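You operate a simulated robot arm through the tools that you are given. There is no shell and no other tool.

Carry out the task below with a simulated robot arm. There is one attempt and no reset: what you move stays moved.

Task
Switch the sander off at the red switch and swap its red belt for the green one.
Fine: stand the red belt on the bench top, tighten the new belt and shut the guard. Set down upright: belt. Where these are worked on the way, their far stop is far enough and under half their travel is too little: yellow guard.

It is judged by the outcome, as a careful person would: the job done as asked, and still so three seconds after it is handed in. It fails if anything else is knocked over, pushed out of place, dropped, spilled or broken.

Robot
A 6-joint arm with a two-finger gripper, fixed in place. Base frame: the origin is on the floor under the middle of its stand, x ahead of it, y to its left, z up. Lengths are in mm, angles in degrees, forces in N, time in s.
It reaches about 1572 mm from its shoulder. Its first joint turns from -166.0 to 166.0 degrees. Payload 2.45 kg.
The tool frame sits at the grasp point between the pads (the TCP): z along the fingers, y along the line on which they close. The tips reach 20 mm beyond it. The gripper opens to 140 mm; its body begins 168 mm behind the TCP.
Orientation is told as [roll, pitch, yaw] about the base's x, y, z axes, in that order, counted from this pose: with the fingers straight down and closing along the base's y, the tool's x points along the base's -x, its y along +y and its z along -z.

Tools
- The arm moves only by the tool jog_arm. Its argument "moves" is a list of rows, each an object of numbers (a shift or turn left out is 0, a gripper value left out holds the last): "claw": the gripper command, from -1 (fully open) to 1 (shut), values between in proportion; "tx", "ty", "tz": the shift along the base's x, y, z in cm; "rx", "ry", "rz": the turn, a rotation vector about the base's x, y, z in degrees. In form: [{"claw": .., "tx": .., "ty": .., "tz": .., "rx": .., "ry": .., "rz": ..}, ...]. A call has 1 to 20 rows; each row is the pose to reach, as a shift and turn from the pose commanded when the call began. Rows are played at 5 a second. More than 50 mm and 8.6 degrees between two rows, or a gripper value outside its range, and nothing of the call is played. A pose out of reach is approached as far as the arm can. The call stops where the force on the tool passes 90 N (or 10 N more than at its start, if that is more) or the arm is blocked; 0.2 s more then pass. The fingers move at their own pace (about 45 mm/s each) and stop on an object; they squeeze with about 23 N. The grip force told is the motor's: it shows also when the fingers shut on nothing. Time passes only in rows, and 0.2 s behind the last, so rows that repeat a pose let the fingers close. The reply holds the time, the measured pose of the TCP, the force on the tool along the base axes, the opening and the grip force, in the units named above and with some noise, with the torque about the TCP (base axes, N m) and any sound that the robot's microphone picked up, and new pictures: "views" is both (left out), scene, wrist or none.
- Cameras (640 x 400 px; columns grow to the right, rows downward): "scene" is fixed at [221.2, -502.4, 1689.1]; the picture's right is [0.90, -0.43, 0.00], its down [-0.24, -0.51, -0.83] and it looks along [0.36, 0.75, -0.56] (base axes); focal length 339 px, centre (320, 200). "wrist" rides on the gripper at [78, 11, -209] in the tool frame; the picture's right is [-0.14, 0.99, 0.00], its down [-0.92, -0.13, -0.37] and it looks along [-0.37, -0.05, 0.93] (tool axes); focal length 280 px, centre (320, 200). There is no depth. A picture from a camera that has moved, and an enlarged one, comes with that camera's place and axes in the base frame and with its lens.
- close_up(camera, box): a new picture of the part [left, top, right, bottom] of that camera's present view, enlarged. No time passes.
- finish_job(): hands the job in; it is judged then, once.

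Nothing tells you positions but the pictures and the camera data. Unless the task says otherwise, let go and move clear before handing in.

The tools are called after "Request:" by a JSON object that holds its "method" and its "body". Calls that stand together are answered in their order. jog_arm: Moves the arm, as the interface text tells. Its arguments: {"type":"object","properties":{"moves":{"type":"array"},"views":{"type":"string","enum":["both","scene","wrist","none"]}},"required":["moves"]} The other tools are called the same way: close_up (camera, box) takes an enlarged picture of a part of a camera's view; finish_job () hands the job in.

At the start:

```text
time: 0.0
tool_pos: [610.3, 325.3, 1362.8]
tcp_rot: [0.1, 0.1, 0.1]
contact_force: [0.2, -0.1, -1.0]
torque: [0.03, -0.04, -0.01]
width: 139.9
finger_force: 0.0
```

scene: 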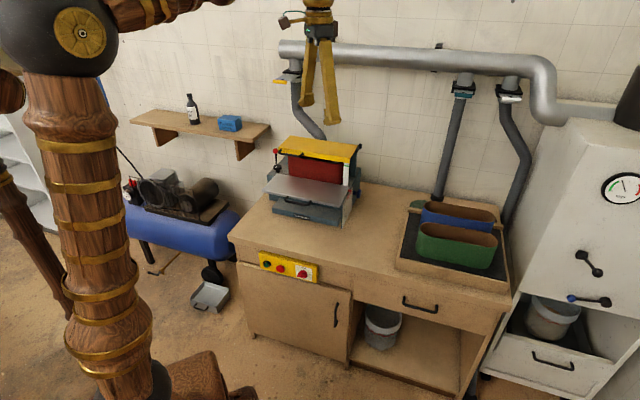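
wrist: 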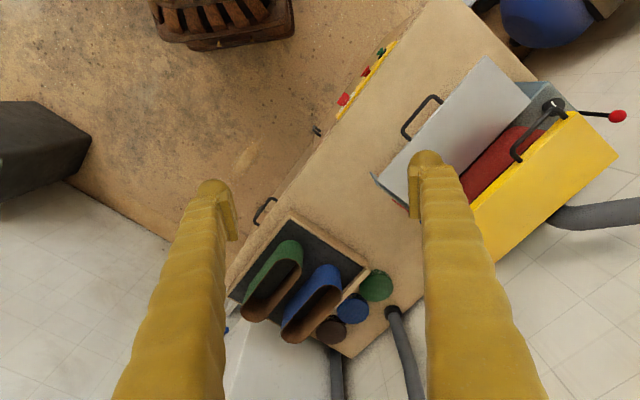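

I see a workbench with a belt sander (yellow guard, red belt, a lever with a red knob), a switch panel at the bench front, and a tray with green and blue belts. I'll take close-ups before moving anything.

Request:
{"method": "close_up", "body": {"camera": "scene", "box": [240, 120, 400, 240]}}

Request:
{"method": "close_up", "body": {"camera": "scene", "box": [380, 180, 540, 300]}}

Request:
{"method": "close_up", "body": {"camera": "scene", "box": [230, 230, 350, 310]}}

Request:
{"method": "close_up", "body": {"camera": "wrist", "box": [360, 40, 640, 240]}}

Request:
{"method": "close_up", "body": {"camera": "wrist", "box": [210, 200, 410, 360]}}

```text
3.33 times, centred on (320, 180) of scene
camera zoom: at [221.2, -502.4, 1689.1], right [0.9, -0.43, 0.0], down [-0.24, -0.51, -0.83], along [0.36, 0.75, -0.56], focal length 1130 px, centre (320, 267)
```

zoom: 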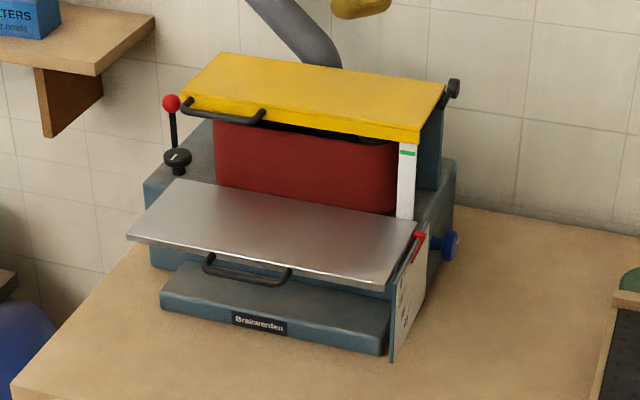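

```text
3.33 times, centred on (460, 240) of scene
camera zoom: at [221.2, -502.4, 1689.1], right [0.9, -0.43, 0.0], down [-0.24, -0.51, -0.83], along [0.36, 0.75, -0.56], focal length 1130 px, centre (-147, 67)
```

zoom: 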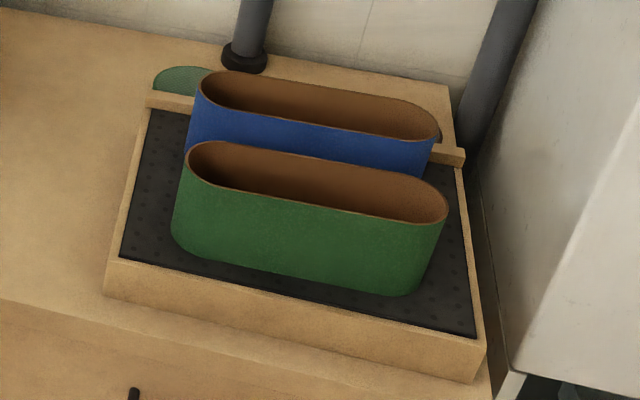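

```text
5.00 times, centred on (290, 270) of scene
camera zoom: at [221.2, -502.4, 1689.1], right [0.9, -0.43, 0.0], down [-0.24, -0.51, -0.83], along [0.36, 0.75, -0.56], focal length 1695 px, centre (470, -150)
```

zoom: 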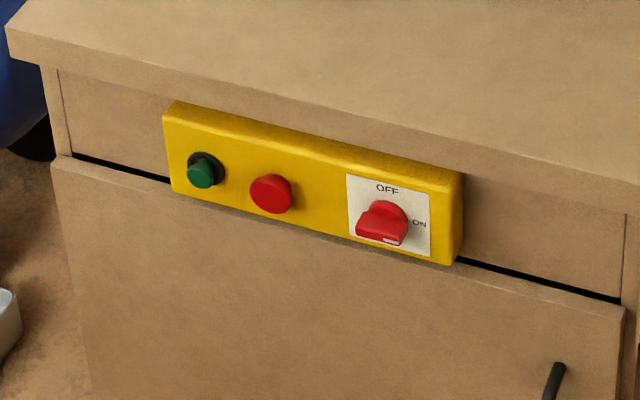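

```text
2.00 times, centred on (500, 140) of wrist
camera zoom: at [531.9, 336.3, 1572.5], right [0.14, 0.99, 0.0], down [0.92, -0.13, 0.37], along [0.37, -0.05, -0.93], focal length 561 px, centre (-40, 320)
```

zoom: 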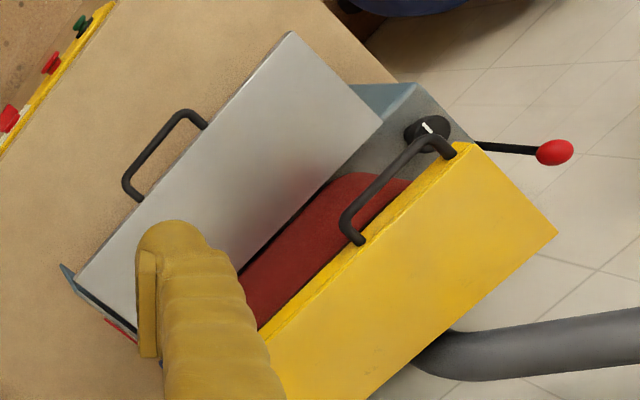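

```text
2.50 times, centred on (310, 280) of wrist
camera zoom: at [531.9, 336.3, 1572.5], right [0.14, 0.99, 0.0], down [0.92, -0.13, 0.37], along [0.37, -0.05, -0.93], focal length 701 px, centre (345, 0)
```

zoom: 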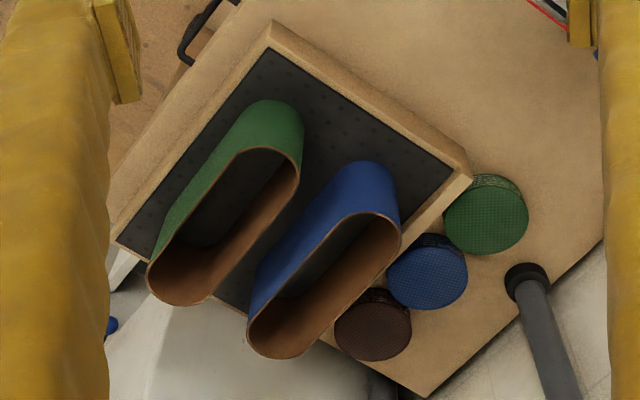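

The bench runs at about -41° in the base frame, with the sander around (700, 720, 900) and the switch panel on the front near (572, 394, 690). I'll yaw the tool to match the bench and move over for a better look.

Request:
{"method": "jog_arm", "body": {"moves": [{"tx": -2.6, "ty": 3.4, "tz": -1.2, "rz": -5.1}, {"tx": -5.2, "ty": 6.9, "tz": -2.5, "rz": -10.2}, {"tx": -7.8, "ty": 10.3, "tz": -4, "rz": -15.4}, {"tx": -10.5, "ty": 13.7, "tz": -5.5, "rz": -20.5}, {"tx": -13.1, "ty": 17.1, "tz": -7, "rz": -25.6}, {"tx": -15.7, "ty": 20.6, "tz": -8.5, "rz": -30.8}, {"tx": -18.3, "ty": 24, "tz": -10, "rz": -35.9}, {"tx": -21, "ty": 27.5, "tz": -11.3, "rz": -41}]}}

```text
time: 1.8
tool_pos: [409.1, 604.4, 1241.9]
tcp_rot: [-0.6, -0.3, -41.8]
contact_force: [0.5, 0.4, 0.7]
torque: [-0.03, 0.01, 0.03]
width: 139.9
finger_force: 0.0
camera wrist: at [359.2, 666.7, 1449.2], right [0.76, 0.65, -0.01], down [0.6, -0.71, 0.37], along [0.23, -0.29, -0.93], focal length 280 px, centre (320, 200)
```

scene: 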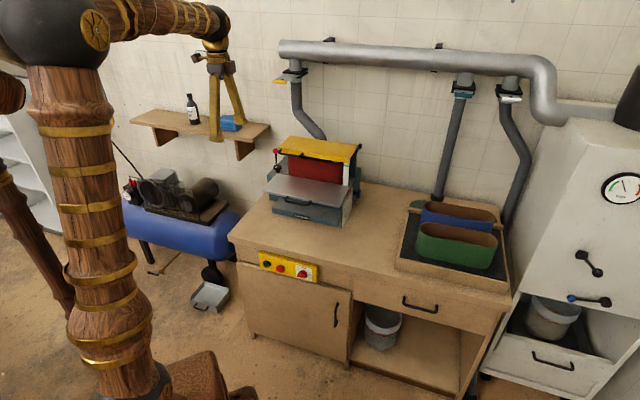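
wrist: 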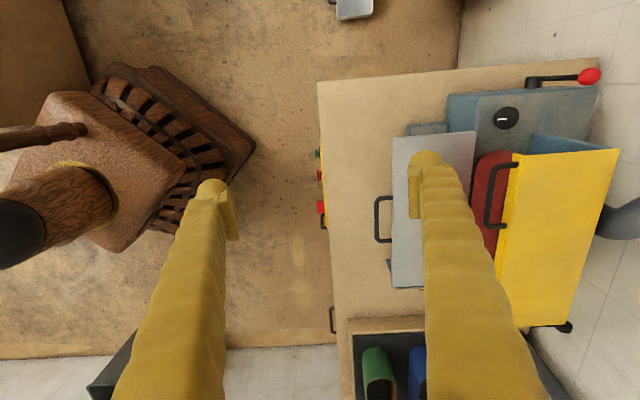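

The bench is now roughly aligned in the wrist view. Next I'll tilt the tool to look at the sander and panel from the front.

Request:
{"method": "jog_arm", "body": {"moves": [{"rx": 5.3, "ry": -4.6, "tx": -2, "ty": -2}, {"rx": 10.6, "ry": -9.2, "tx": -4, "ty": -4}, {"rx": 15.8, "ry": -13.8, "tx": -6, "ty": -6}, {"rx": 21.1, "ry": -18.4, "tx": -8, "ty": -8}, {"rx": 26.4, "ry": -23, "tx": -10, "ty": -10}, {"rx": 26.4, "ry": -23, "tx": -10, "ty": -10}], "views": "wrist"}}

```text
time: 2.4
tool_pos: [406.2, 598.1, 1112.0]
tcp_rot: [2.1, -2.2, -42.5]
contact_force: [0.3, 0.6, 0.0]
torque: [-0.01, -0.06, -0.03]
width: 140.0
finger_force: 0.2
stopped in row 3: the arm was blocked; the commanded pose is now the measured one
camera wrist: at [344.1, 659.3, 1317.8], right [0.77, 0.64, 0.04], down [0.57, -0.72, 0.4], along [0.28, -0.28, -0.92], focal length 280 px, centre (320, 200)
```

wrist: 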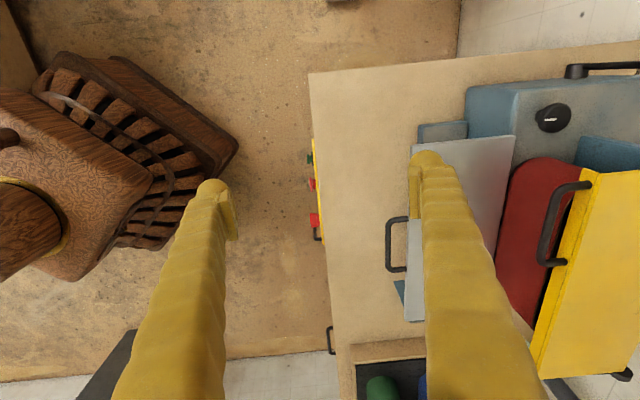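

The arm was blocked partway through the tilt and the TCP dropped, which I didn't command. I'll look at the arm's configuration before moving again.

Request:
{"method": "jog_arm", "body": {"moves": [{"tz": 2}, {"tz": 4}], "views": "both"}}

```text
time: 3.0
tool_pos: [407.2, 599.0, 1149.2]
tcp_rot: [1.7, -2.3, -42.7]
contact_force: [0.3, 0.3, 0.1]
torque: [-0.01, -0.03, -0.02]
width: 140.0
finger_force: 0.1
camera wrist: at [347.1, 661.0, 1354.7], right [0.77, 0.64, 0.04], down [0.57, -0.72, 0.4], along [0.28, -0.29, -0.92], focal length 280 px, centre (320, 200)
```

scene: 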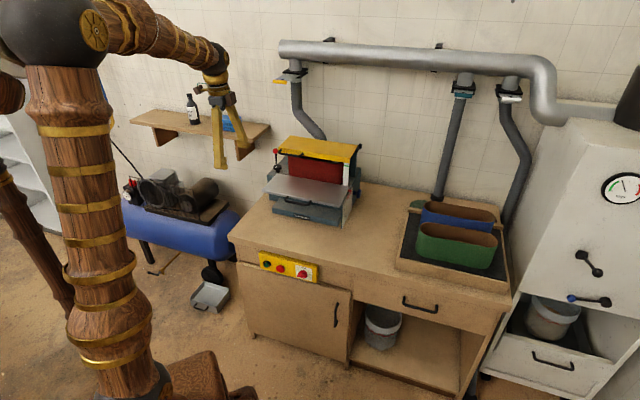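
wrist: 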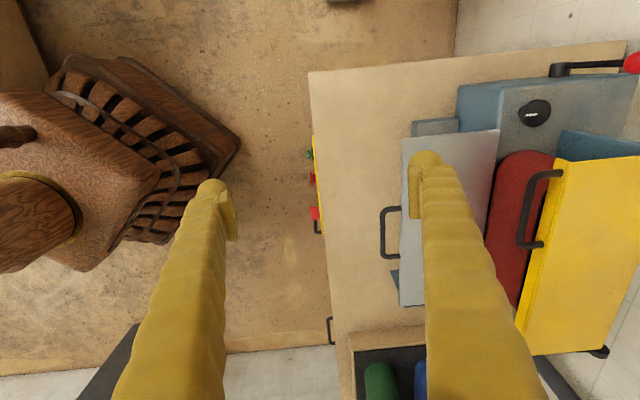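

The arm responds normally to a small lift. I'll try the tilt again in small steps, with no translation.

Request:
{"method": "jog_arm", "body": {"moves": [{"rx": 2.3, "ry": -2.0}, {"rx": 4.5, "ry": -3.9}, {"rx": 6.8, "ry": -5.9}, {"rx": 9.1, "ry": -7.9}, {"rx": 11.3, "ry": -9.8}, {"rx": 11.3, "ry": -9.8}], "views": "wrist"}}

```text
time: 4.6
tool_pos: [434.4, 602.7, 1078.2]
tcp_rot: [11.3, -3.1, -44.4]
contact_force: [-0.7, 0.1, 0.3]
torque: [0.03, -0.07, 0.01]
width: 139.8
finger_force: 0.1
stopped in row 6: the arm was blocked; the commanded pose is now the measured one
camera wrist: at [349.6, 643.6, 1280.4], right [0.77, 0.6, 0.2], down [0.5, -0.77, 0.39], along [0.39, -0.2, -0.9], focal length 280 px, centre (320, 200)
```

wrist: 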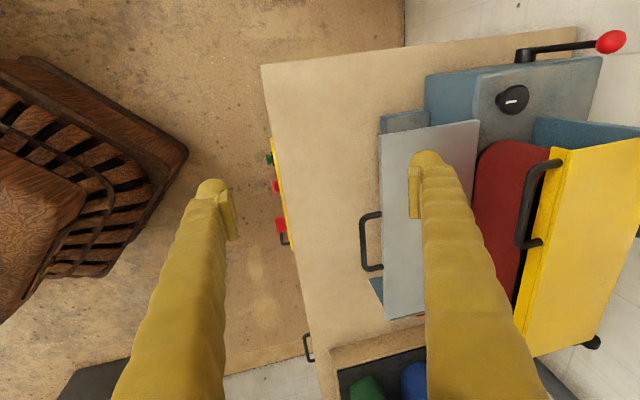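

The arm seems unable to lean its upper arm further back, so tilted poses high and near the base are out of reach. The close-ups stay sharp, so I'll inspect the switch, sander and belts with strong zooms instead.

Request:
{"method": "close_up", "body": {"camera": "scene", "box": [288, 262, 320, 282]}}

Request:
{"method": "close_up", "body": {"camera": "scene", "box": [264, 130, 312, 160]}}

Request:
{"method": "close_up", "body": {"camera": "scene", "box": [330, 135, 370, 160]}}

Request:
{"method": "close_up", "body": {"camera": "scene", "box": [326, 180, 366, 230]}}

Request:
{"method": "close_up", "body": {"camera": "wrist", "box": [360, 20, 640, 195]}}

Request:
{"method": "close_up", "body": {"camera": "wrist", "box": [260, 120, 340, 260]}}

```text
16.00 times, centred on (304, 272) of scene
camera zoom: at [221.2, -502.4, 1689.1], right [0.9, -0.43, 0.0], down [-0.24, -0.51, -0.83], along [0.36, 0.75, -0.56], focal length 5425 px, centre (576, -952)
```

zoom: 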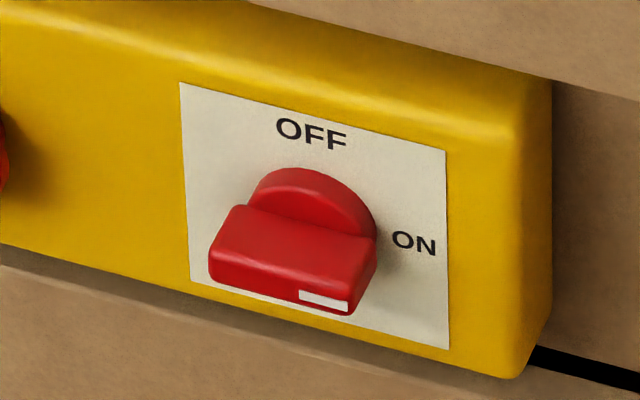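

```text
13.33 times, centred on (288, 145) of scene
camera zoom: at [221.2, -502.4, 1689.1], right [0.9, -0.43, 0.0], down [-0.24, -0.51, -0.83], along [0.36, 0.75, -0.56], focal length 4521 px, centre (747, 933)
```

zoom: 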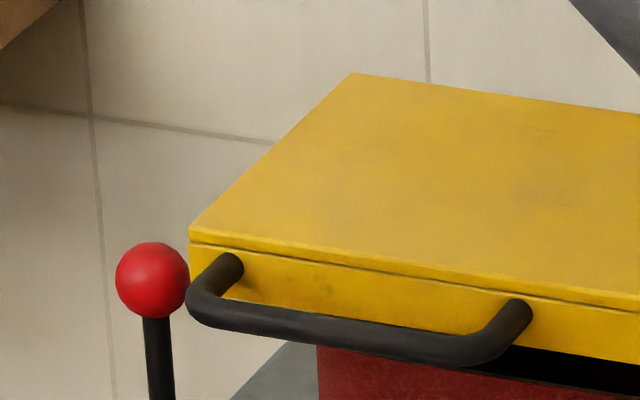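

```text
16.00 times, centred on (350, 148) of scene
camera zoom: at [221.2, -502.4, 1689.1], right [0.9, -0.43, 0.0], down [-0.24, -0.51, -0.83], along [0.36, 0.75, -0.56], focal length 5425 px, centre (-160, 1040)
```

zoom: 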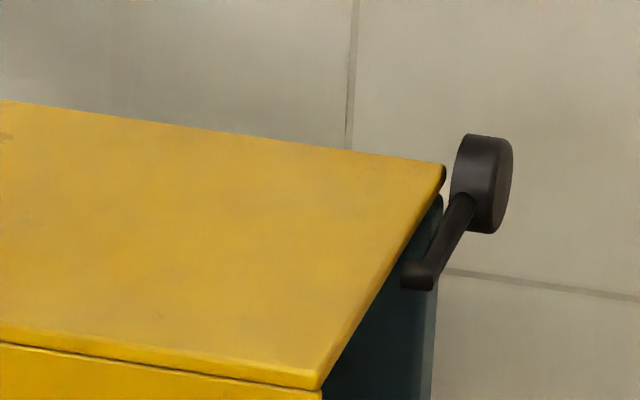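

```text
8.00 times, centred on (346, 205) of scene
camera zoom: at [221.2, -502.4, 1689.1], right [0.9, -0.43, 0.0], down [-0.24, -0.51, -0.83], along [0.36, 0.75, -0.56], focal length 2712 px, centre (112, 160)
```

zoom: 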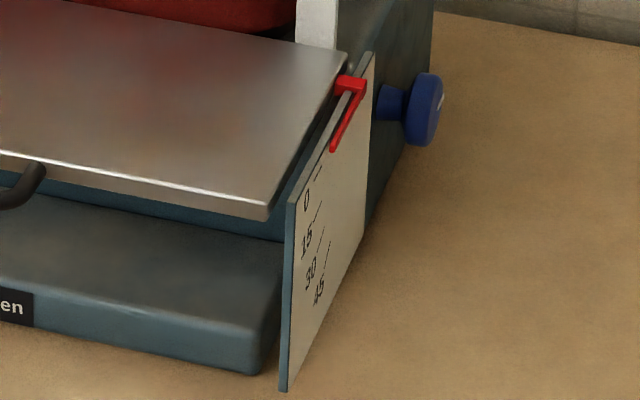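

```text
2.29 times, centred on (500, 108) of wrist
camera zoom: at [349.6, 643.6, 1280.4], right [0.77, 0.6, 0.2], down [0.5, -0.77, 0.39], along [0.39, -0.2, -0.9], focal length 641 px, centre (-91, 411)
```

zoom: 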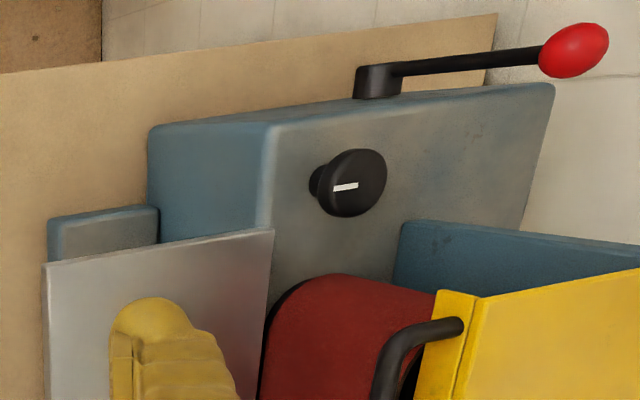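

```text
2.86 times, centred on (300, 190) of wrist
camera zoom: at [349.6, 643.6, 1280.4], right [0.77, 0.6, 0.2], down [0.5, -0.77, 0.39], along [0.39, -0.2, -0.9], focal length 801 px, centre (377, 229)
```

zoom: 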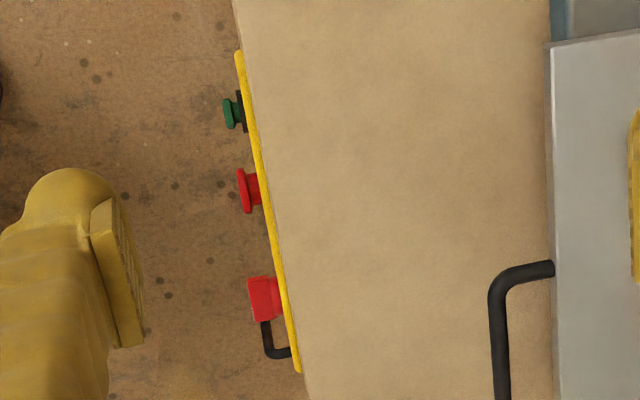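

The switch is ON (white mark at the right) and needs a 90° counter-clockwise turn to OFF. I'll level the tool, move it forward over the bench, and then yaw so the camera looks toward the sander.

Request:
{"method": "jog_arm", "body": {"moves": [{"tx": 1.5, "ty": 0, "tz": 4, "rx": -1.5, "ry": 2.5}, {"tx": 4, "ty": 0, "tz": 8, "rx": -3, "ry": 5}, {"tx": 7, "ty": 0, "tz": 12, "rx": -4.5, "ry": 7.6}, {"tx": 10, "ty": 0, "tz": 15.5, "rx": -5.9, "ry": 10.1}, {"tx": 13, "ty": 0, "tz": 18, "rx": -5.9, "ry": 10.1}, {"tx": 13, "ty": 0, "tz": 18, "rx": -5.9, "ry": 10.1}], "views": "none"}}

Request:
{"method": "jog_arm", "body": {"moves": [{"rz": 8}, {"rz": 16}, {"rz": 24}, {"rz": 32}, {"rz": 40}, {"rz": 48}, {"rz": 56}, {"rz": 64}, {"rz": 72}, {"rz": 80}, {"rz": 88}, {"rz": 93}, {"rz": 93}], "views": "both"}}

```text
time: 6.0
tool_pos: [559.5, 601.6, 1254.8]
tcp_rot: [0.1, 0.1, -44.0]
contact_force: [0.2, -0.8, 0.6]
torque: [0.0, -0.02, -0.01]
width: 140.1
finger_force: 0.0
```

```text
time: 8.8
tool_pos: [561.3, 604.6, 1259.8]
tcp_rot: [0.1, 0.2, 49.1]
contact_force: [-0.3, -0.2, 0.2]
torque: [0.0, -0.03, 0.02]
width: 140.0
finger_force: 0.0
camera wrist: at [502.0, 552.8, 1469.6], right [-0.66, 0.75, 0.0], down [0.7, 0.61, 0.37], along [0.27, 0.24, -0.93], focal length 280 px, centre (320, 200)
```

scene: 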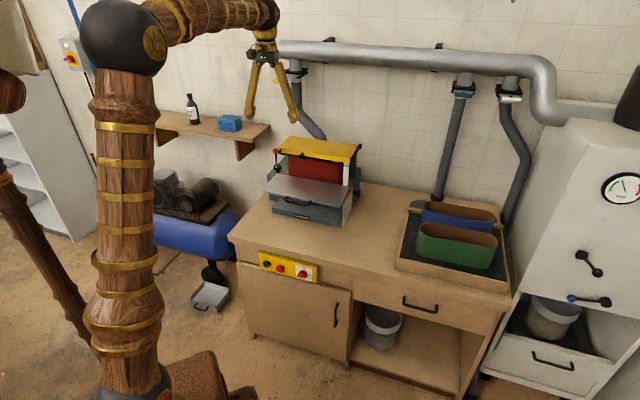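
wrist: 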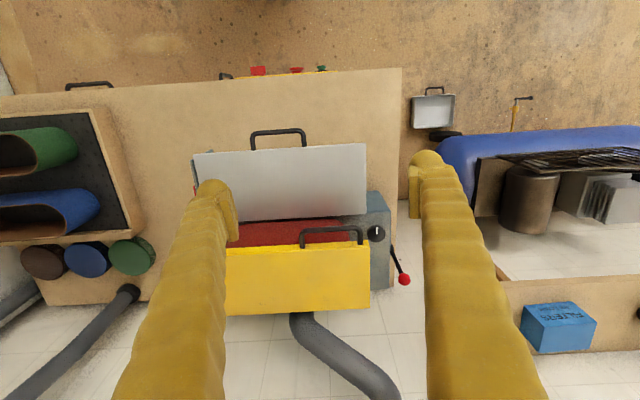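

The wrist view is now well aligned with the bench. I'll zoom in on the sander, the lever, the panel and the tray.

Request:
{"method": "close_up", "body": {"camera": "wrist", "box": [230, 120, 430, 320]}}

Request:
{"method": "close_up", "body": {"camera": "wrist", "box": [340, 190, 420, 300]}}

Request:
{"method": "close_up", "body": {"camera": "wrist", "box": [0, 60, 180, 300]}}

Request:
{"method": "close_up", "body": {"camera": "wrist", "box": [200, 40, 420, 180]}}

```text
2.00 times, centred on (330, 220) of wrist
camera zoom: at [502.0, 552.8, 1469.6], right [-0.66, 0.75, 0.0], down [0.7, 0.61, 0.37], along [0.27, 0.24, -0.93], focal length 561 px, centre (300, 160)
```

zoom: 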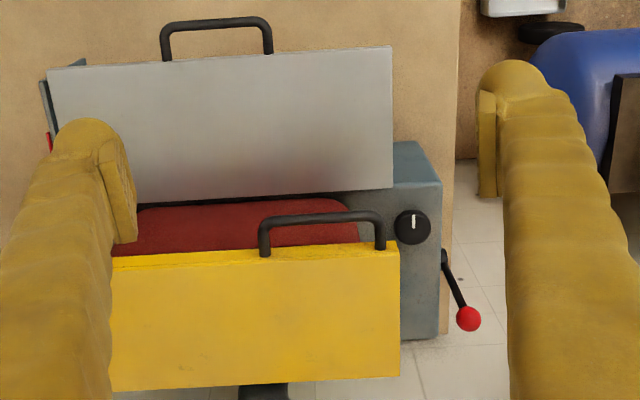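

```text
3.64 times, centred on (380, 245) of wrist
camera zoom: at [502.0, 552.8, 1469.6], right [-0.66, 0.75, 0.0], down [0.7, 0.61, 0.37], along [0.27, 0.24, -0.93], focal length 1020 px, centre (102, 36)
```

zoom: 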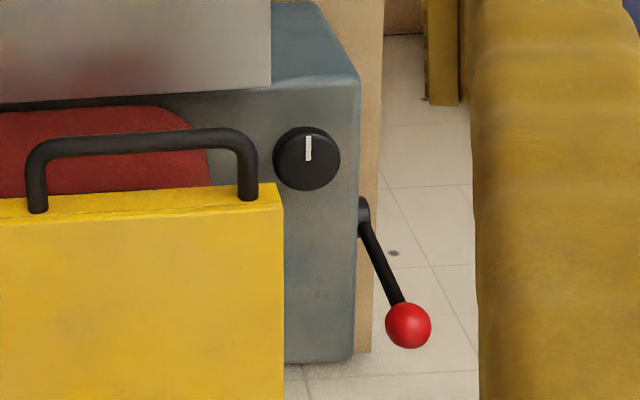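

```text
1.67 times, centred on (90, 180) of wrist
camera zoom: at [502.0, 552.8, 1469.6], right [-0.66, 0.75, 0.0], down [0.7, 0.61, 0.37], along [0.27, 0.24, -0.93], focal length 467 px, centre (703, 233)
```

zoom: 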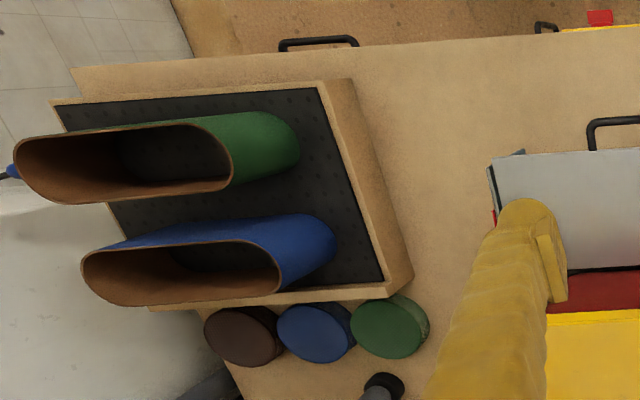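

```text
2.86 times, centred on (310, 110) of wrist
camera zoom: at [502.0, 552.8, 1469.6], right [-0.66, 0.75, 0.0], down [0.7, 0.61, 0.37], along [0.27, 0.24, -0.93], focal length 801 px, centre (349, 457)
```

zoom: 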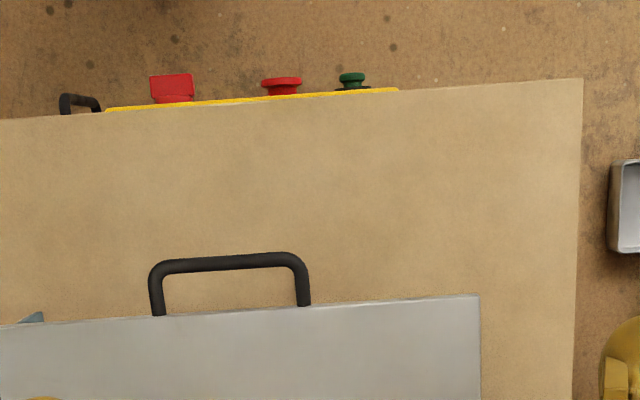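

I've triangulated the bench frame: it sits at -45°, its top is at z≈756, and its front edge is 716 mm out along the bench normal. The switch handle is centred near (551, 400, 657), horizontal and about 40 mm long. I'll bring the open gripper down in front of the panel.

Request:
{"method": "jog_arm", "body": {"moves": [{"tx": 0.2, "ty": -1.8, "tz": -3.8, "rz": -1, "claw": 0.286}, {"tx": 0.4, "ty": -3.6, "tz": -7.6, "rz": -2}, {"tx": 0.5, "ty": -5.3, "tz": -11.4, "rz": -3}, {"tx": 0.7, "ty": -7, "tz": -15.2, "rz": -4.1}, {"tx": 0.9, "ty": -8.8, "tz": -19, "rz": -4.1}, {"tx": 1.1, "ty": -10.5, "tz": -22.8, "rz": -4.1}, {"tx": 1.2, "ty": -12.3, "tz": -26.6, "rz": -4.1}, {"tx": 1.4, "ty": -14, "tz": -30.4, "rz": -4.1}, {"tx": 1.6, "ty": -15.8, "tz": -34.2, "rz": -4.1}, {"tx": 1.8, "ty": -17.5, "tz": -38, "rz": -4.1}, {"tx": 1.9, "ty": -19.3, "tz": -41.8, "rz": -4.1}, {"tx": 2.1, "ty": -21.1, "tz": -44, "rz": -4.1}, {"tx": 2.1, "ty": -21.1, "tz": -44, "rz": -4.1}]}}

```text
time: 11.6
tool_pos: [586.1, 393.0, 817.3]
tcp_rot: [0.1, 0.1, 44.9]
contact_force: [-0.4, 0.5, 0.1]
torque: [0.01, 0.01, 0.02]
width: 50.1
finger_force: 0.0
camera wrist: at [522.6, 345.9, 1027.0], right [-0.6, 0.8, 0.0], down [0.74, 0.56, 0.37], along [0.29, 0.22, -0.93], focal length 280 px, centre (320, 200)
```

scene: 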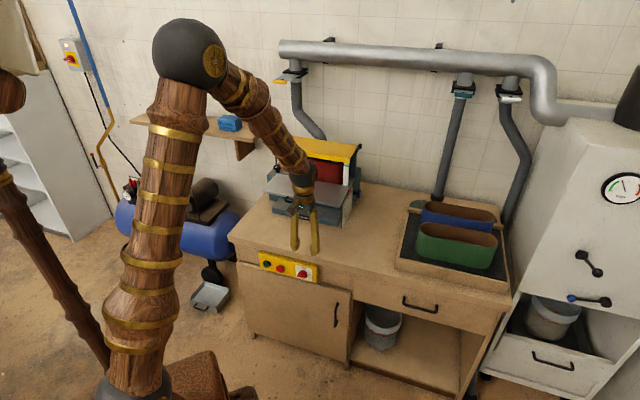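
wrist: 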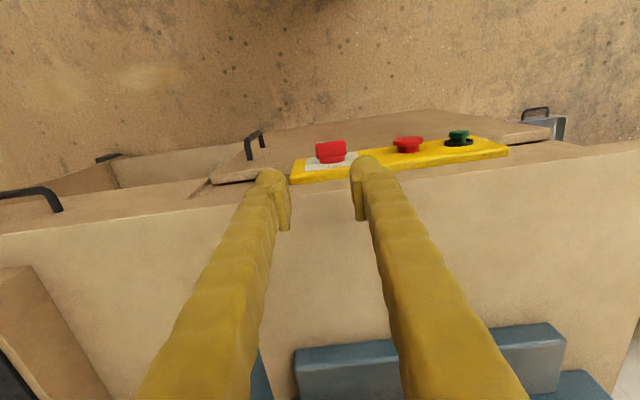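

The camera now looks down on the panel front with the fingers above the switch. I'll zoom in on the switch to refine its position.

Request:
{"method": "close_up", "body": {"camera": "wrist", "box": [260, 110, 420, 210]}}

Request:
{"method": "close_up", "body": {"camera": "scene", "box": [272, 200, 336, 290]}}

```text
4.00 times, centred on (340, 160) of wrist
camera zoom: at [522.6, 345.9, 1027.0], right [-0.6, 0.8, 0.0], down [0.74, 0.56, 0.37], along [0.29, 0.22, -0.93], focal length 1122 px, centre (240, 360)
```

zoom: 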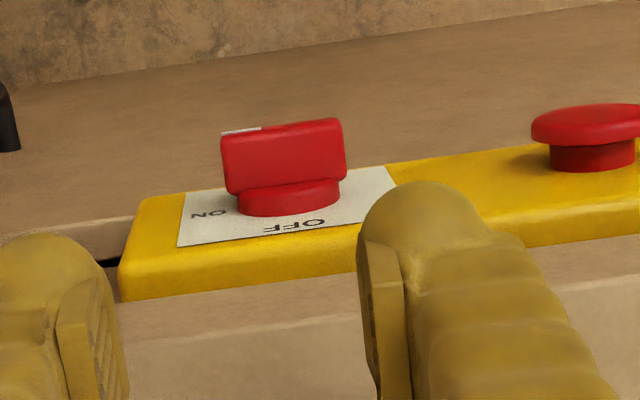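

```text
4.44 times, centred on (304, 245) of scene
camera zoom: at [221.2, -502.4, 1689.1], right [0.9, -0.43, 0.0], down [-0.24, -0.51, -0.83], along [0.36, 0.75, -0.56], focal length 1507 px, centre (391, 0)
```

zoom: 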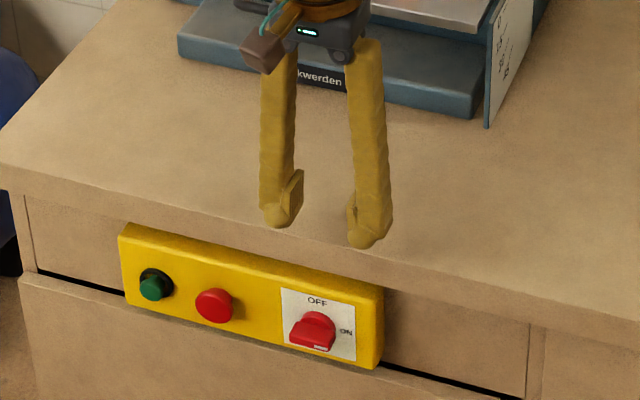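

The switch handle's left end is at roughly u=101 in bench coordinates (u runs along the bench to the right), and the left fingertip will press it down. I'll lower to just above the handle with a small lateral adjustment.

Request:
{"method": "jog_arm", "body": {"moves": [{"tx": -0.34, "ty": -0.55, "tz": -3}, {"tx": -0.34, "ty": -0.55, "tz": -6}, {"tx": -0.34, "ty": -0.55, "tz": -9}, {"tx": -0.34, "ty": -0.55, "tz": -12}, {"tx": -0.34, "ty": -0.55, "tz": -12.7}, {"tx": -0.34, "ty": -0.55, "tz": -12.7}]}}

Request:
{"method": "close_up", "body": {"camera": "wrist", "box": [240, 90, 440, 215]}}

Request:
{"method": "close_up", "body": {"camera": "scene", "box": [280, 240, 328, 288]}}

```text
time: 12.5
tool_pos: [581.1, 389.2, 722.8]
tcp_rot: [0.3, 0.1, 45.0]
contact_force: [-12.1, -11.1, 31.6]
torque: [0.15, -0.31, -0.03]
width: 49.9
finger_force: 0.0
stopped in row 4: the force on the tool passed its limit at 232 N (the readings are from after the stop); the commanded pose is now the measured one
camera wrist: at [517.6, 341.5, 931.6], right [-0.6, 0.8, 0.0], down [0.74, 0.56, 0.37], along [0.29, 0.22, -0.93], focal length 280 px, centre (320, 200)
```

scene: 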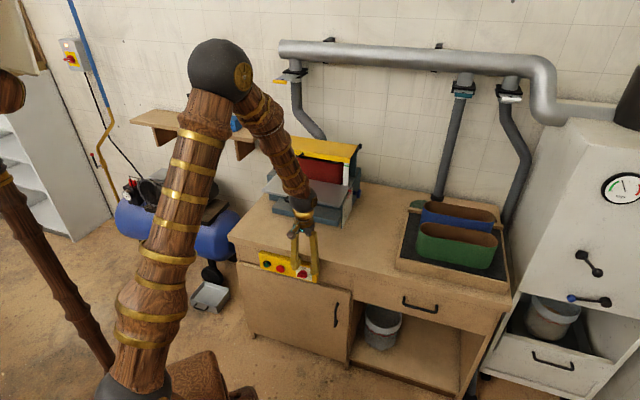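
wrist: 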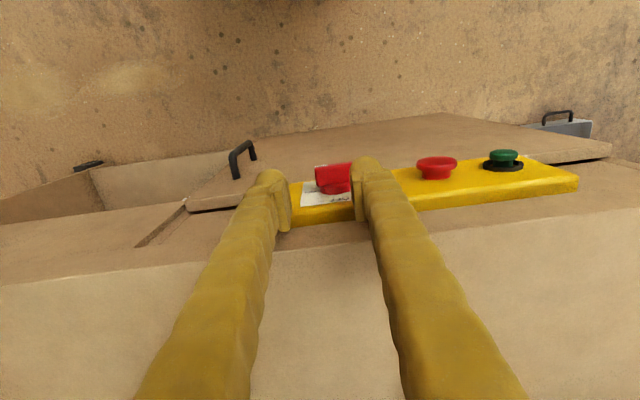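

```text
3.20 times, centred on (340, 152) of wrist
camera zoom: at [517.6, 341.5, 931.6], right [-0.6, 0.8, 0.0], down [0.74, 0.56, 0.37], along [0.29, 0.22, -0.93], focal length 897 px, centre (256, 352)
```

zoom: 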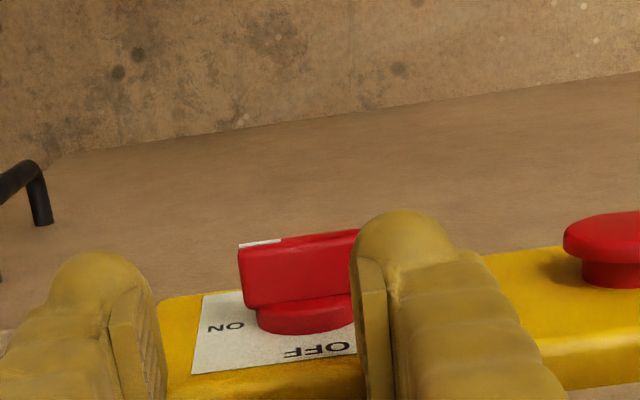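

```text
8.33 times, centred on (304, 264) of scene
camera zoom: at [221.2, -502.4, 1689.1], right [0.9, -0.43, 0.0], down [-0.24, -0.51, -0.83], along [0.36, 0.75, -0.56], focal length 2826 px, centre (453, -333)
```

zoom: 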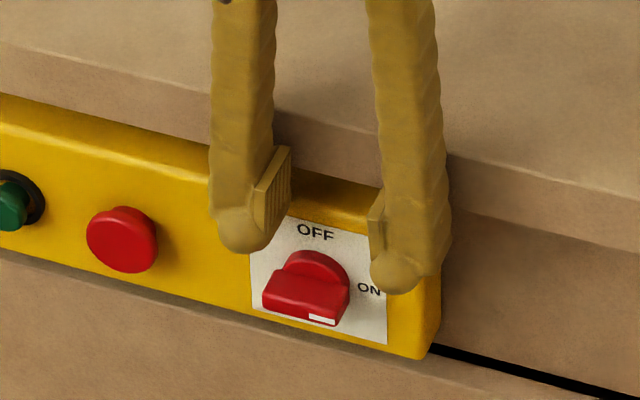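

The finger touched the top edge of the panel, because the fingers are thicker front-to-back than I assumed. I'll back off upward and toward the robot by about 7 mm, then descend slowly.

Request:
{"method": "jog_arm", "body": {"moves": [{"tz": 0.7}, {"tx": -0.3, "ty": -0.3, "tz": 1.0}, {"tx": -0.52, "ty": -0.52, "tz": 1.0}, {"tx": -0.52, "ty": -0.52, "tz": 0.2}, {"tx": -0.52, "ty": -0.52, "tz": -0.6}, {"tx": -0.52, "ty": -0.52, "tz": -1.4}, {"tx": -0.52, "ty": -0.52, "tz": -2.2}, {"tx": -0.52, "ty": -0.52, "tz": -3.0}, {"tx": -0.52, "ty": -0.52, "tz": -3.4}, {"tx": -0.52, "ty": -0.52, "tz": -3.4}]}}

Request:
{"method": "close_up", "body": {"camera": "wrist", "box": [240, 90, 440, 215]}}

Request:
{"method": "close_up", "body": {"camera": "scene", "box": [280, 240, 328, 288]}}

```text
time: 14.7
tool_pos: [576.0, 383.5, 687.0]
tcp_rot: [0.2, 0.0, 45.0]
contact_force: [-0.4, -0.2, 0.2]
torque: [0.01, 0.04, 0.0]
width: 50.0
finger_force: 0.1
camera wrist: at [513.1, 336.2, 896.3], right [-0.6, 0.8, 0.0], down [0.74, 0.56, 0.37], along [0.29, 0.22, -0.93], focal length 280 px, centre (320, 200)
```

scene: 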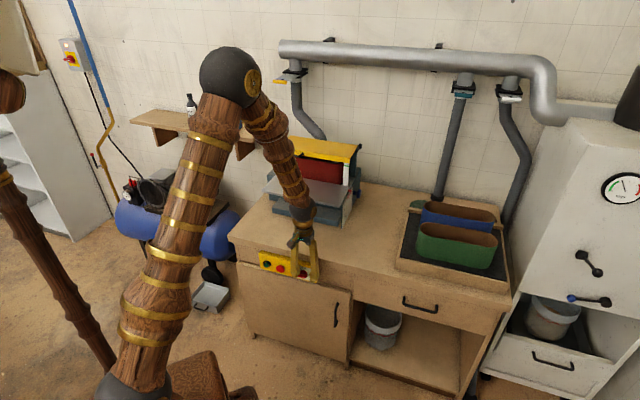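
wrist: 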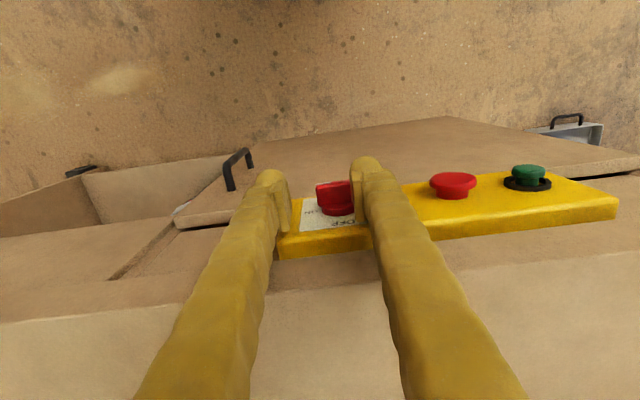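

```text
3.20 times, centred on (340, 152) of wrist
camera zoom: at [513.1, 336.2, 896.3], right [-0.6, 0.8, 0.0], down [0.74, 0.56, 0.37], along [0.29, 0.22, -0.93], focal length 897 px, centre (256, 352)
```

zoom: 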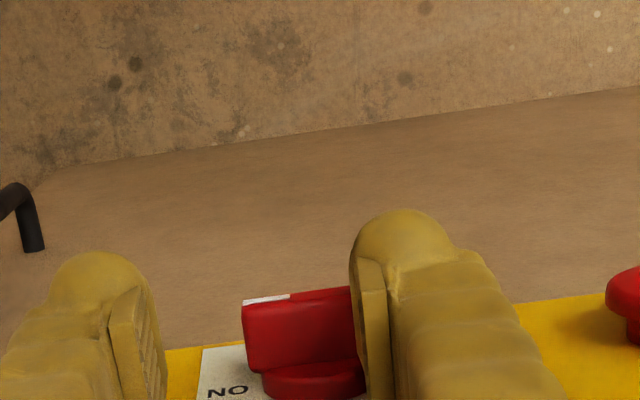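

```text
8.33 times, centred on (304, 264) of scene
camera zoom: at [221.2, -502.4, 1689.1], right [0.9, -0.43, 0.0], down [-0.24, -0.51, -0.83], along [0.36, 0.75, -0.56], focal length 2826 px, centre (453, -333)
```

zoom: 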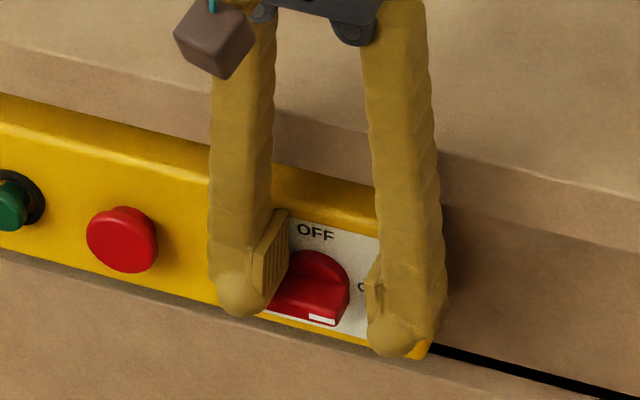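

The left fingertip is just above the handle's left end. Now I'll press down slowly.

Request:
{"method": "jog_arm", "body": {"moves": [{"tz": -0.3}, {"tz": -0.6}, {"tz": -0.9}, {"tz": -1.2}, {"tz": -1.5}, {"tz": -1.8}, {"tz": -2.1}, {"tz": -2.4}, {"tz": -2.4}]}}

Request:
{"method": "close_up", "body": {"camera": "wrist", "box": [240, 90, 440, 215]}}

Request:
{"method": "close_up", "body": {"camera": "scene", "box": [280, 240, 328, 288]}}

```text
time: 16.7
tool_pos: [575.7, 384.7, 663.6]
tcp_rot: [0.2, 0.0, 44.9]
contact_force: [-7.3, 4.6, -0.5]
torque: [-0.01, 0.09, 0.14]
width: 54.8
finger_force: 3.9
camera wrist: at [513.4, 337.0, 872.2], right [-0.6, 0.8, 0.0], down [0.74, 0.56, 0.37], along [0.29, 0.22, -0.93], focal length 280 px, centre (320, 200)
```

scene: 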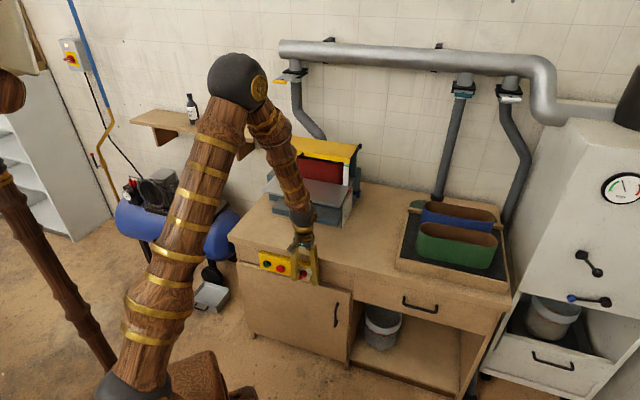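
wrist: 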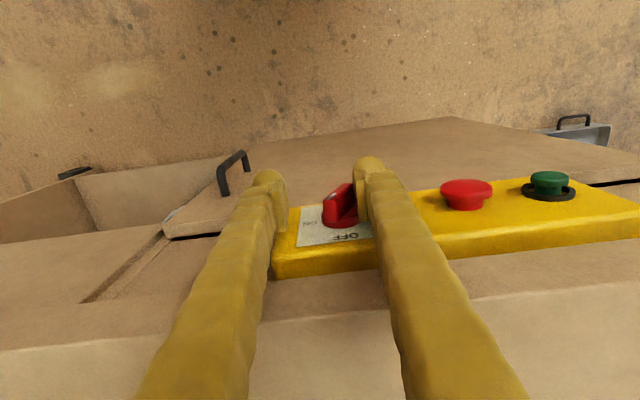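

```text
3.20 times, centred on (340, 152) of wrist
camera zoom: at [513.4, 337.0, 872.2], right [-0.6, 0.8, 0.0], down [0.74, 0.56, 0.37], along [0.29, 0.22, -0.93], focal length 897 px, centre (256, 352)
```

zoom: 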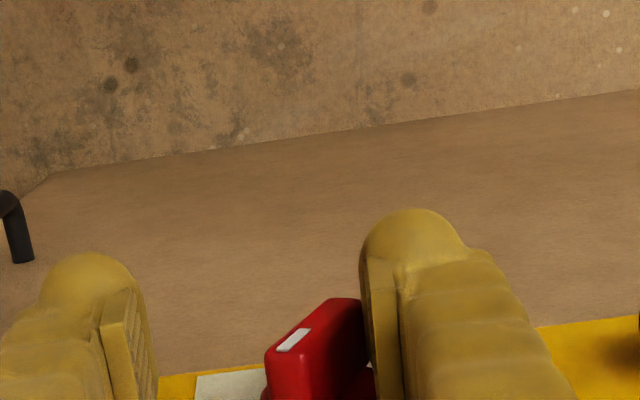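

```text
8.33 times, centred on (304, 264) of scene
camera zoom: at [221.2, -502.4, 1689.1], right [0.9, -0.43, 0.0], down [-0.24, -0.51, -0.83], along [0.36, 0.75, -0.56], focal length 2826 px, centre (453, -333)
```

zoom: 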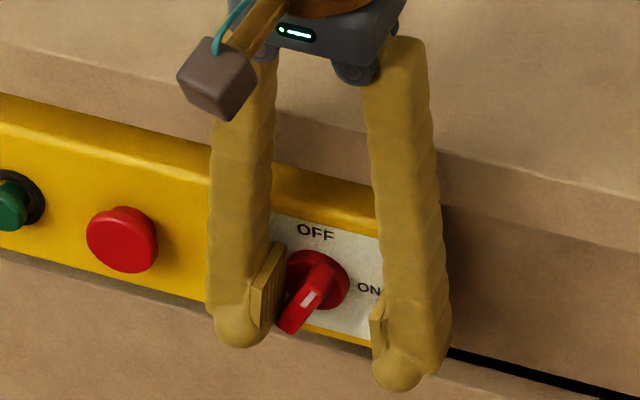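

The handle has turned about 45–50°. I'll lower slightly and close the fingers while centring on the handle, squeezing it vertical to the OFF position.

Request:
{"method": "jog_arm", "body": {"moves": [{"tx": -0.14, "ty": 0.14, "tz": -0.2, "claw": 0.4}, {"tx": -0.35, "ty": 0.35, "tz": -0.4, "claw": 0.5}, {"tx": -0.56, "ty": 0.56, "tz": -0.6, "claw": 0.6}, {"tx": -0.7, "ty": 0.7, "tz": -0.8, "claw": 0.7}, {"tx": -0.88, "ty": 0.88, "tz": -0.8, "claw": 0.8}, {"tx": -0.92, "ty": 0.92, "tz": -0.8, "claw": 1.0}, {"tx": -0.92, "ty": 0.92, "tz": -0.8, "claw": 1.0}, {"tx": -0.92, "ty": 0.92, "tz": -0.8, "claw": 1.0}, {"tx": -0.92, "ty": 0.92, "tz": -0.8, "claw": 1.0}]}}

Request:
{"method": "close_up", "body": {"camera": "wrist", "box": [240, 90, 440, 215]}}

Request:
{"method": "close_up", "body": {"camera": "scene", "box": [280, 240, 328, 288]}}

```text
time: 18.7
tool_pos: [565.0, 392.5, 656.3]
tcp_rot: [0.3, 0.3, 44.9]
contact_force: [-42.5, 20.4, -10.0]
torque: [-0.04, 0.44, 0.39]
width: 14.8
finger_force: 22.7
camera wrist: at [503.7, 345.5, 864.7], right [-0.6, 0.8, 0.0], down [0.74, 0.56, 0.37], along [0.29, 0.22, -0.93], focal length 280 px, centre (320, 200)
```

scene: 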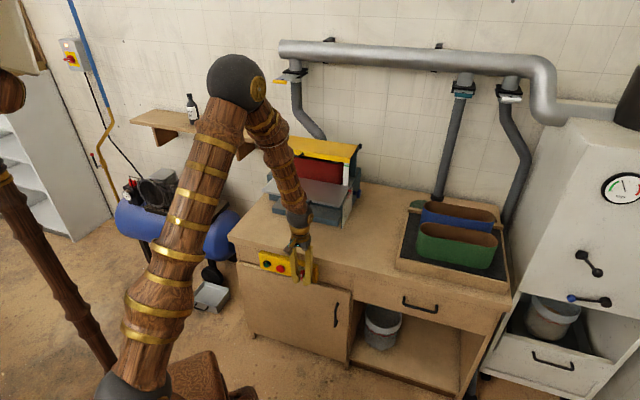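
wrist: 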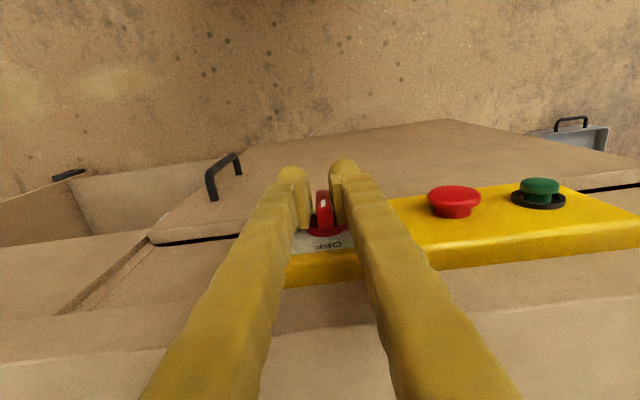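

```text
3.20 times, centred on (340, 152) of wrist
camera zoom: at [503.7, 345.5, 864.7], right [-0.6, 0.8, 0.0], down [0.74, 0.56, 0.37], along [0.29, 0.22, -0.93], focal length 897 px, centre (256, 352)
```

zoom: 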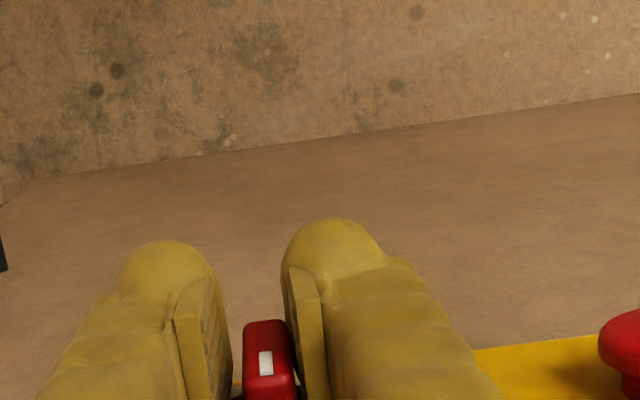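

```text
8.33 times, centred on (304, 264) of scene
camera zoom: at [221.2, -502.4, 1689.1], right [0.9, -0.43, 0.0], down [-0.24, -0.51, -0.83], along [0.36, 0.75, -0.56], focal length 2826 px, centre (453, -333)
```

zoom: 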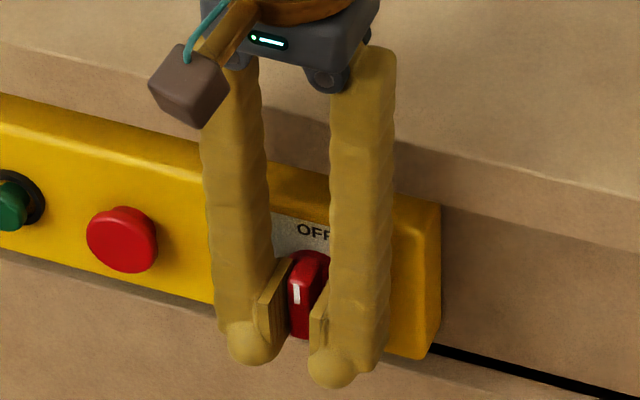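

The handle looks vertical with the mark at the top, next to OFF. I'll open the fingers, lift straight up and verify.

Request:
{"method": "jog_arm", "body": {"moves": [{"claw": 0.3}, {"claw": 0.3}, {"claw": 0.3, "tz": 0}, {"tz": 2}, {"tz": 5}, {"tz": 9}, {"tz": 13}, {"tz": 17}, {"tz": 21}, {"tz": 21}], "views": "wrist"}}

Request:
{"method": "close_up", "body": {"camera": "scene", "box": [280, 250, 328, 288]}}

```text
time: 20.9
tool_pos: [567.4, 395.7, 865.0]
tcp_rot: [0.2, 0.2, 45.0]
contact_force: [0.9, -0.4, 0.1]
torque: [0.0, 0.02, -0.01]
width: 48.9
finger_force: 0.0
camera wrist: at [504.4, 347.0, 1074.3], right [-0.6, 0.8, 0.0], down [0.74, 0.56, 0.37], along [0.29, 0.22, -0.93], focal length 280 px, centre (320, 200)
```

wrist: 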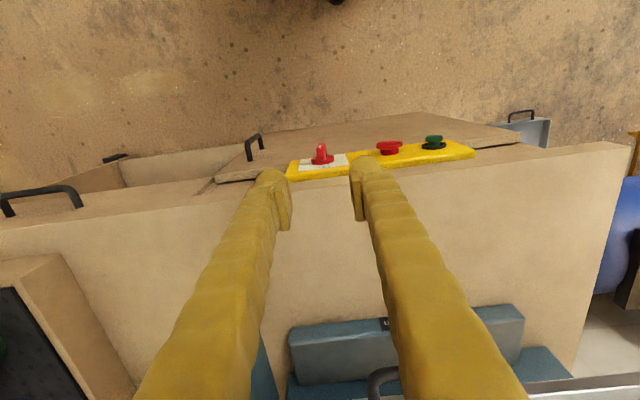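

```text
10.53 times, centred on (304, 269) of scene
camera zoom: at [221.2, -502.4, 1689.1], right [0.9, -0.43, 0.0], down [-0.24, -0.51, -0.83], along [0.36, 0.75, -0.56], focal length 3569 px, centre (488, -526)
```

zoom: 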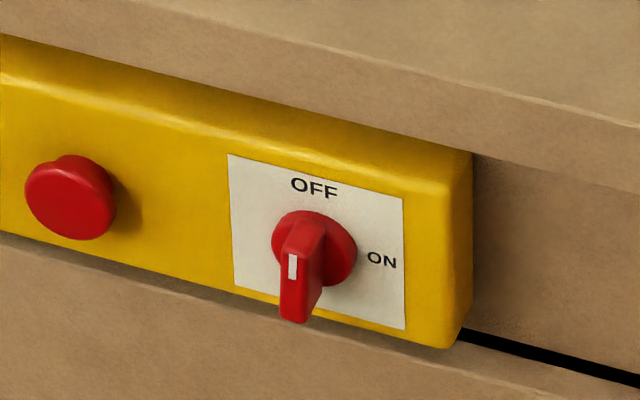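

The switch reads OFF, but the handle looks a few degrees short of vertical. I'll grip it again, better centred, and add a small counter-clockwise twist so it seats fully.

Request:
{"method": "jog_arm", "body": {"moves": [{"tx": -0.08, "ty": 0.04, "tz": -4}, {"tx": -0.08, "ty": 0.04, "tz": -8}, {"tx": -0.08, "ty": 0.04, "tz": -12}, {"tx": -0.08, "ty": 0.04, "tz": -15}, {"tx": -0.08, "ty": 0.04, "tz": -17.5}, {"tx": -0.08, "ty": 0.04, "tz": -19.5}, {"tx": -0.08, "ty": 0.04, "tz": -20.6}, {"tx": -0.08, "ty": 0.04, "tz": -20.6, "claw": 0.6}, {"tx": -0.08, "ty": 0.04, "tz": -20.6, "claw": 1}, {"tx": -0.08, "ty": 0.04, "tz": -20.6, "claw": 1}, {"tx": -0.08, "ty": 0.04, "tz": -20.6, "claw": 1}, {"tx": -0.08, "ty": 0.04, "tz": -20.6, "claw": 1, "rx": -1.5, "ry": -1.5}, {"tx": -0.08, "ty": 0.04, "tz": -20.6, "claw": 1, "rx": -3, "ry": -3}, {"tx": -0.08, "ty": 0.04, "tz": -20.6, "claw": 1, "rx": -4.2, "ry": -4.2}, {"tx": -0.08, "ty": 0.04, "tz": -20.6, "claw": 1, "rx": -4.2, "ry": -4.2}], "views": "wrist"}}

Request:
{"method": "close_up", "body": {"camera": "scene", "box": [280, 250, 328, 288]}}

```text
time: 24.0
tool_pos: [562.8, 394.4, 660.0]
tcp_rot: [-5.5, 0.2, 44.9]
contact_force: [-16.0, 4.7, 6.2]
torque: [0.47, 0.42, -0.11]
width: 11.6
finger_force: 38.1
stopped in row 15: the force on the tool passed its limit at 94 N (the readings are from after the stop); the commanded pose is now the measured one
camera wrist: at [485.7, 360.5, 867.1], right [-0.6, 0.79, -0.1], down [0.72, 0.59, 0.38], along [0.35, 0.16, -0.92], focal length 280 px, centre (320, 200)
```

wrist: 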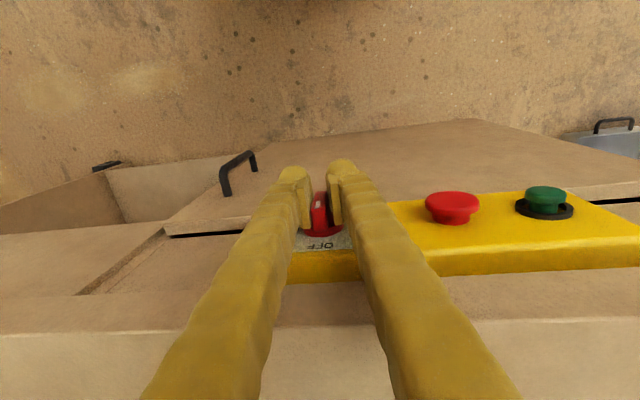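

```text
10.53 times, centred on (304, 269) of scene
camera zoom: at [221.2, -502.4, 1689.1], right [0.9, -0.43, 0.0], down [-0.24, -0.51, -0.83], along [0.36, 0.75, -0.56], focal length 3569 px, centre (488, -526)
```

zoom: 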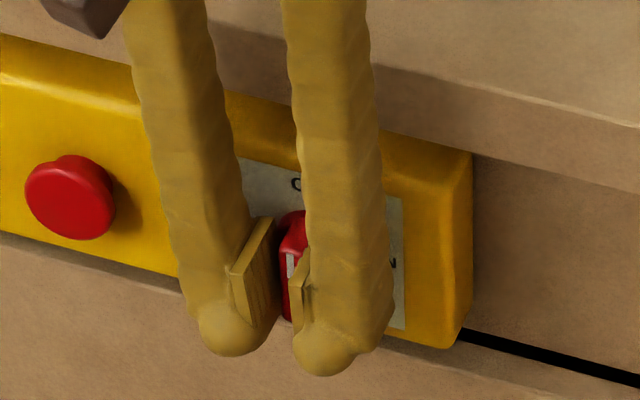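

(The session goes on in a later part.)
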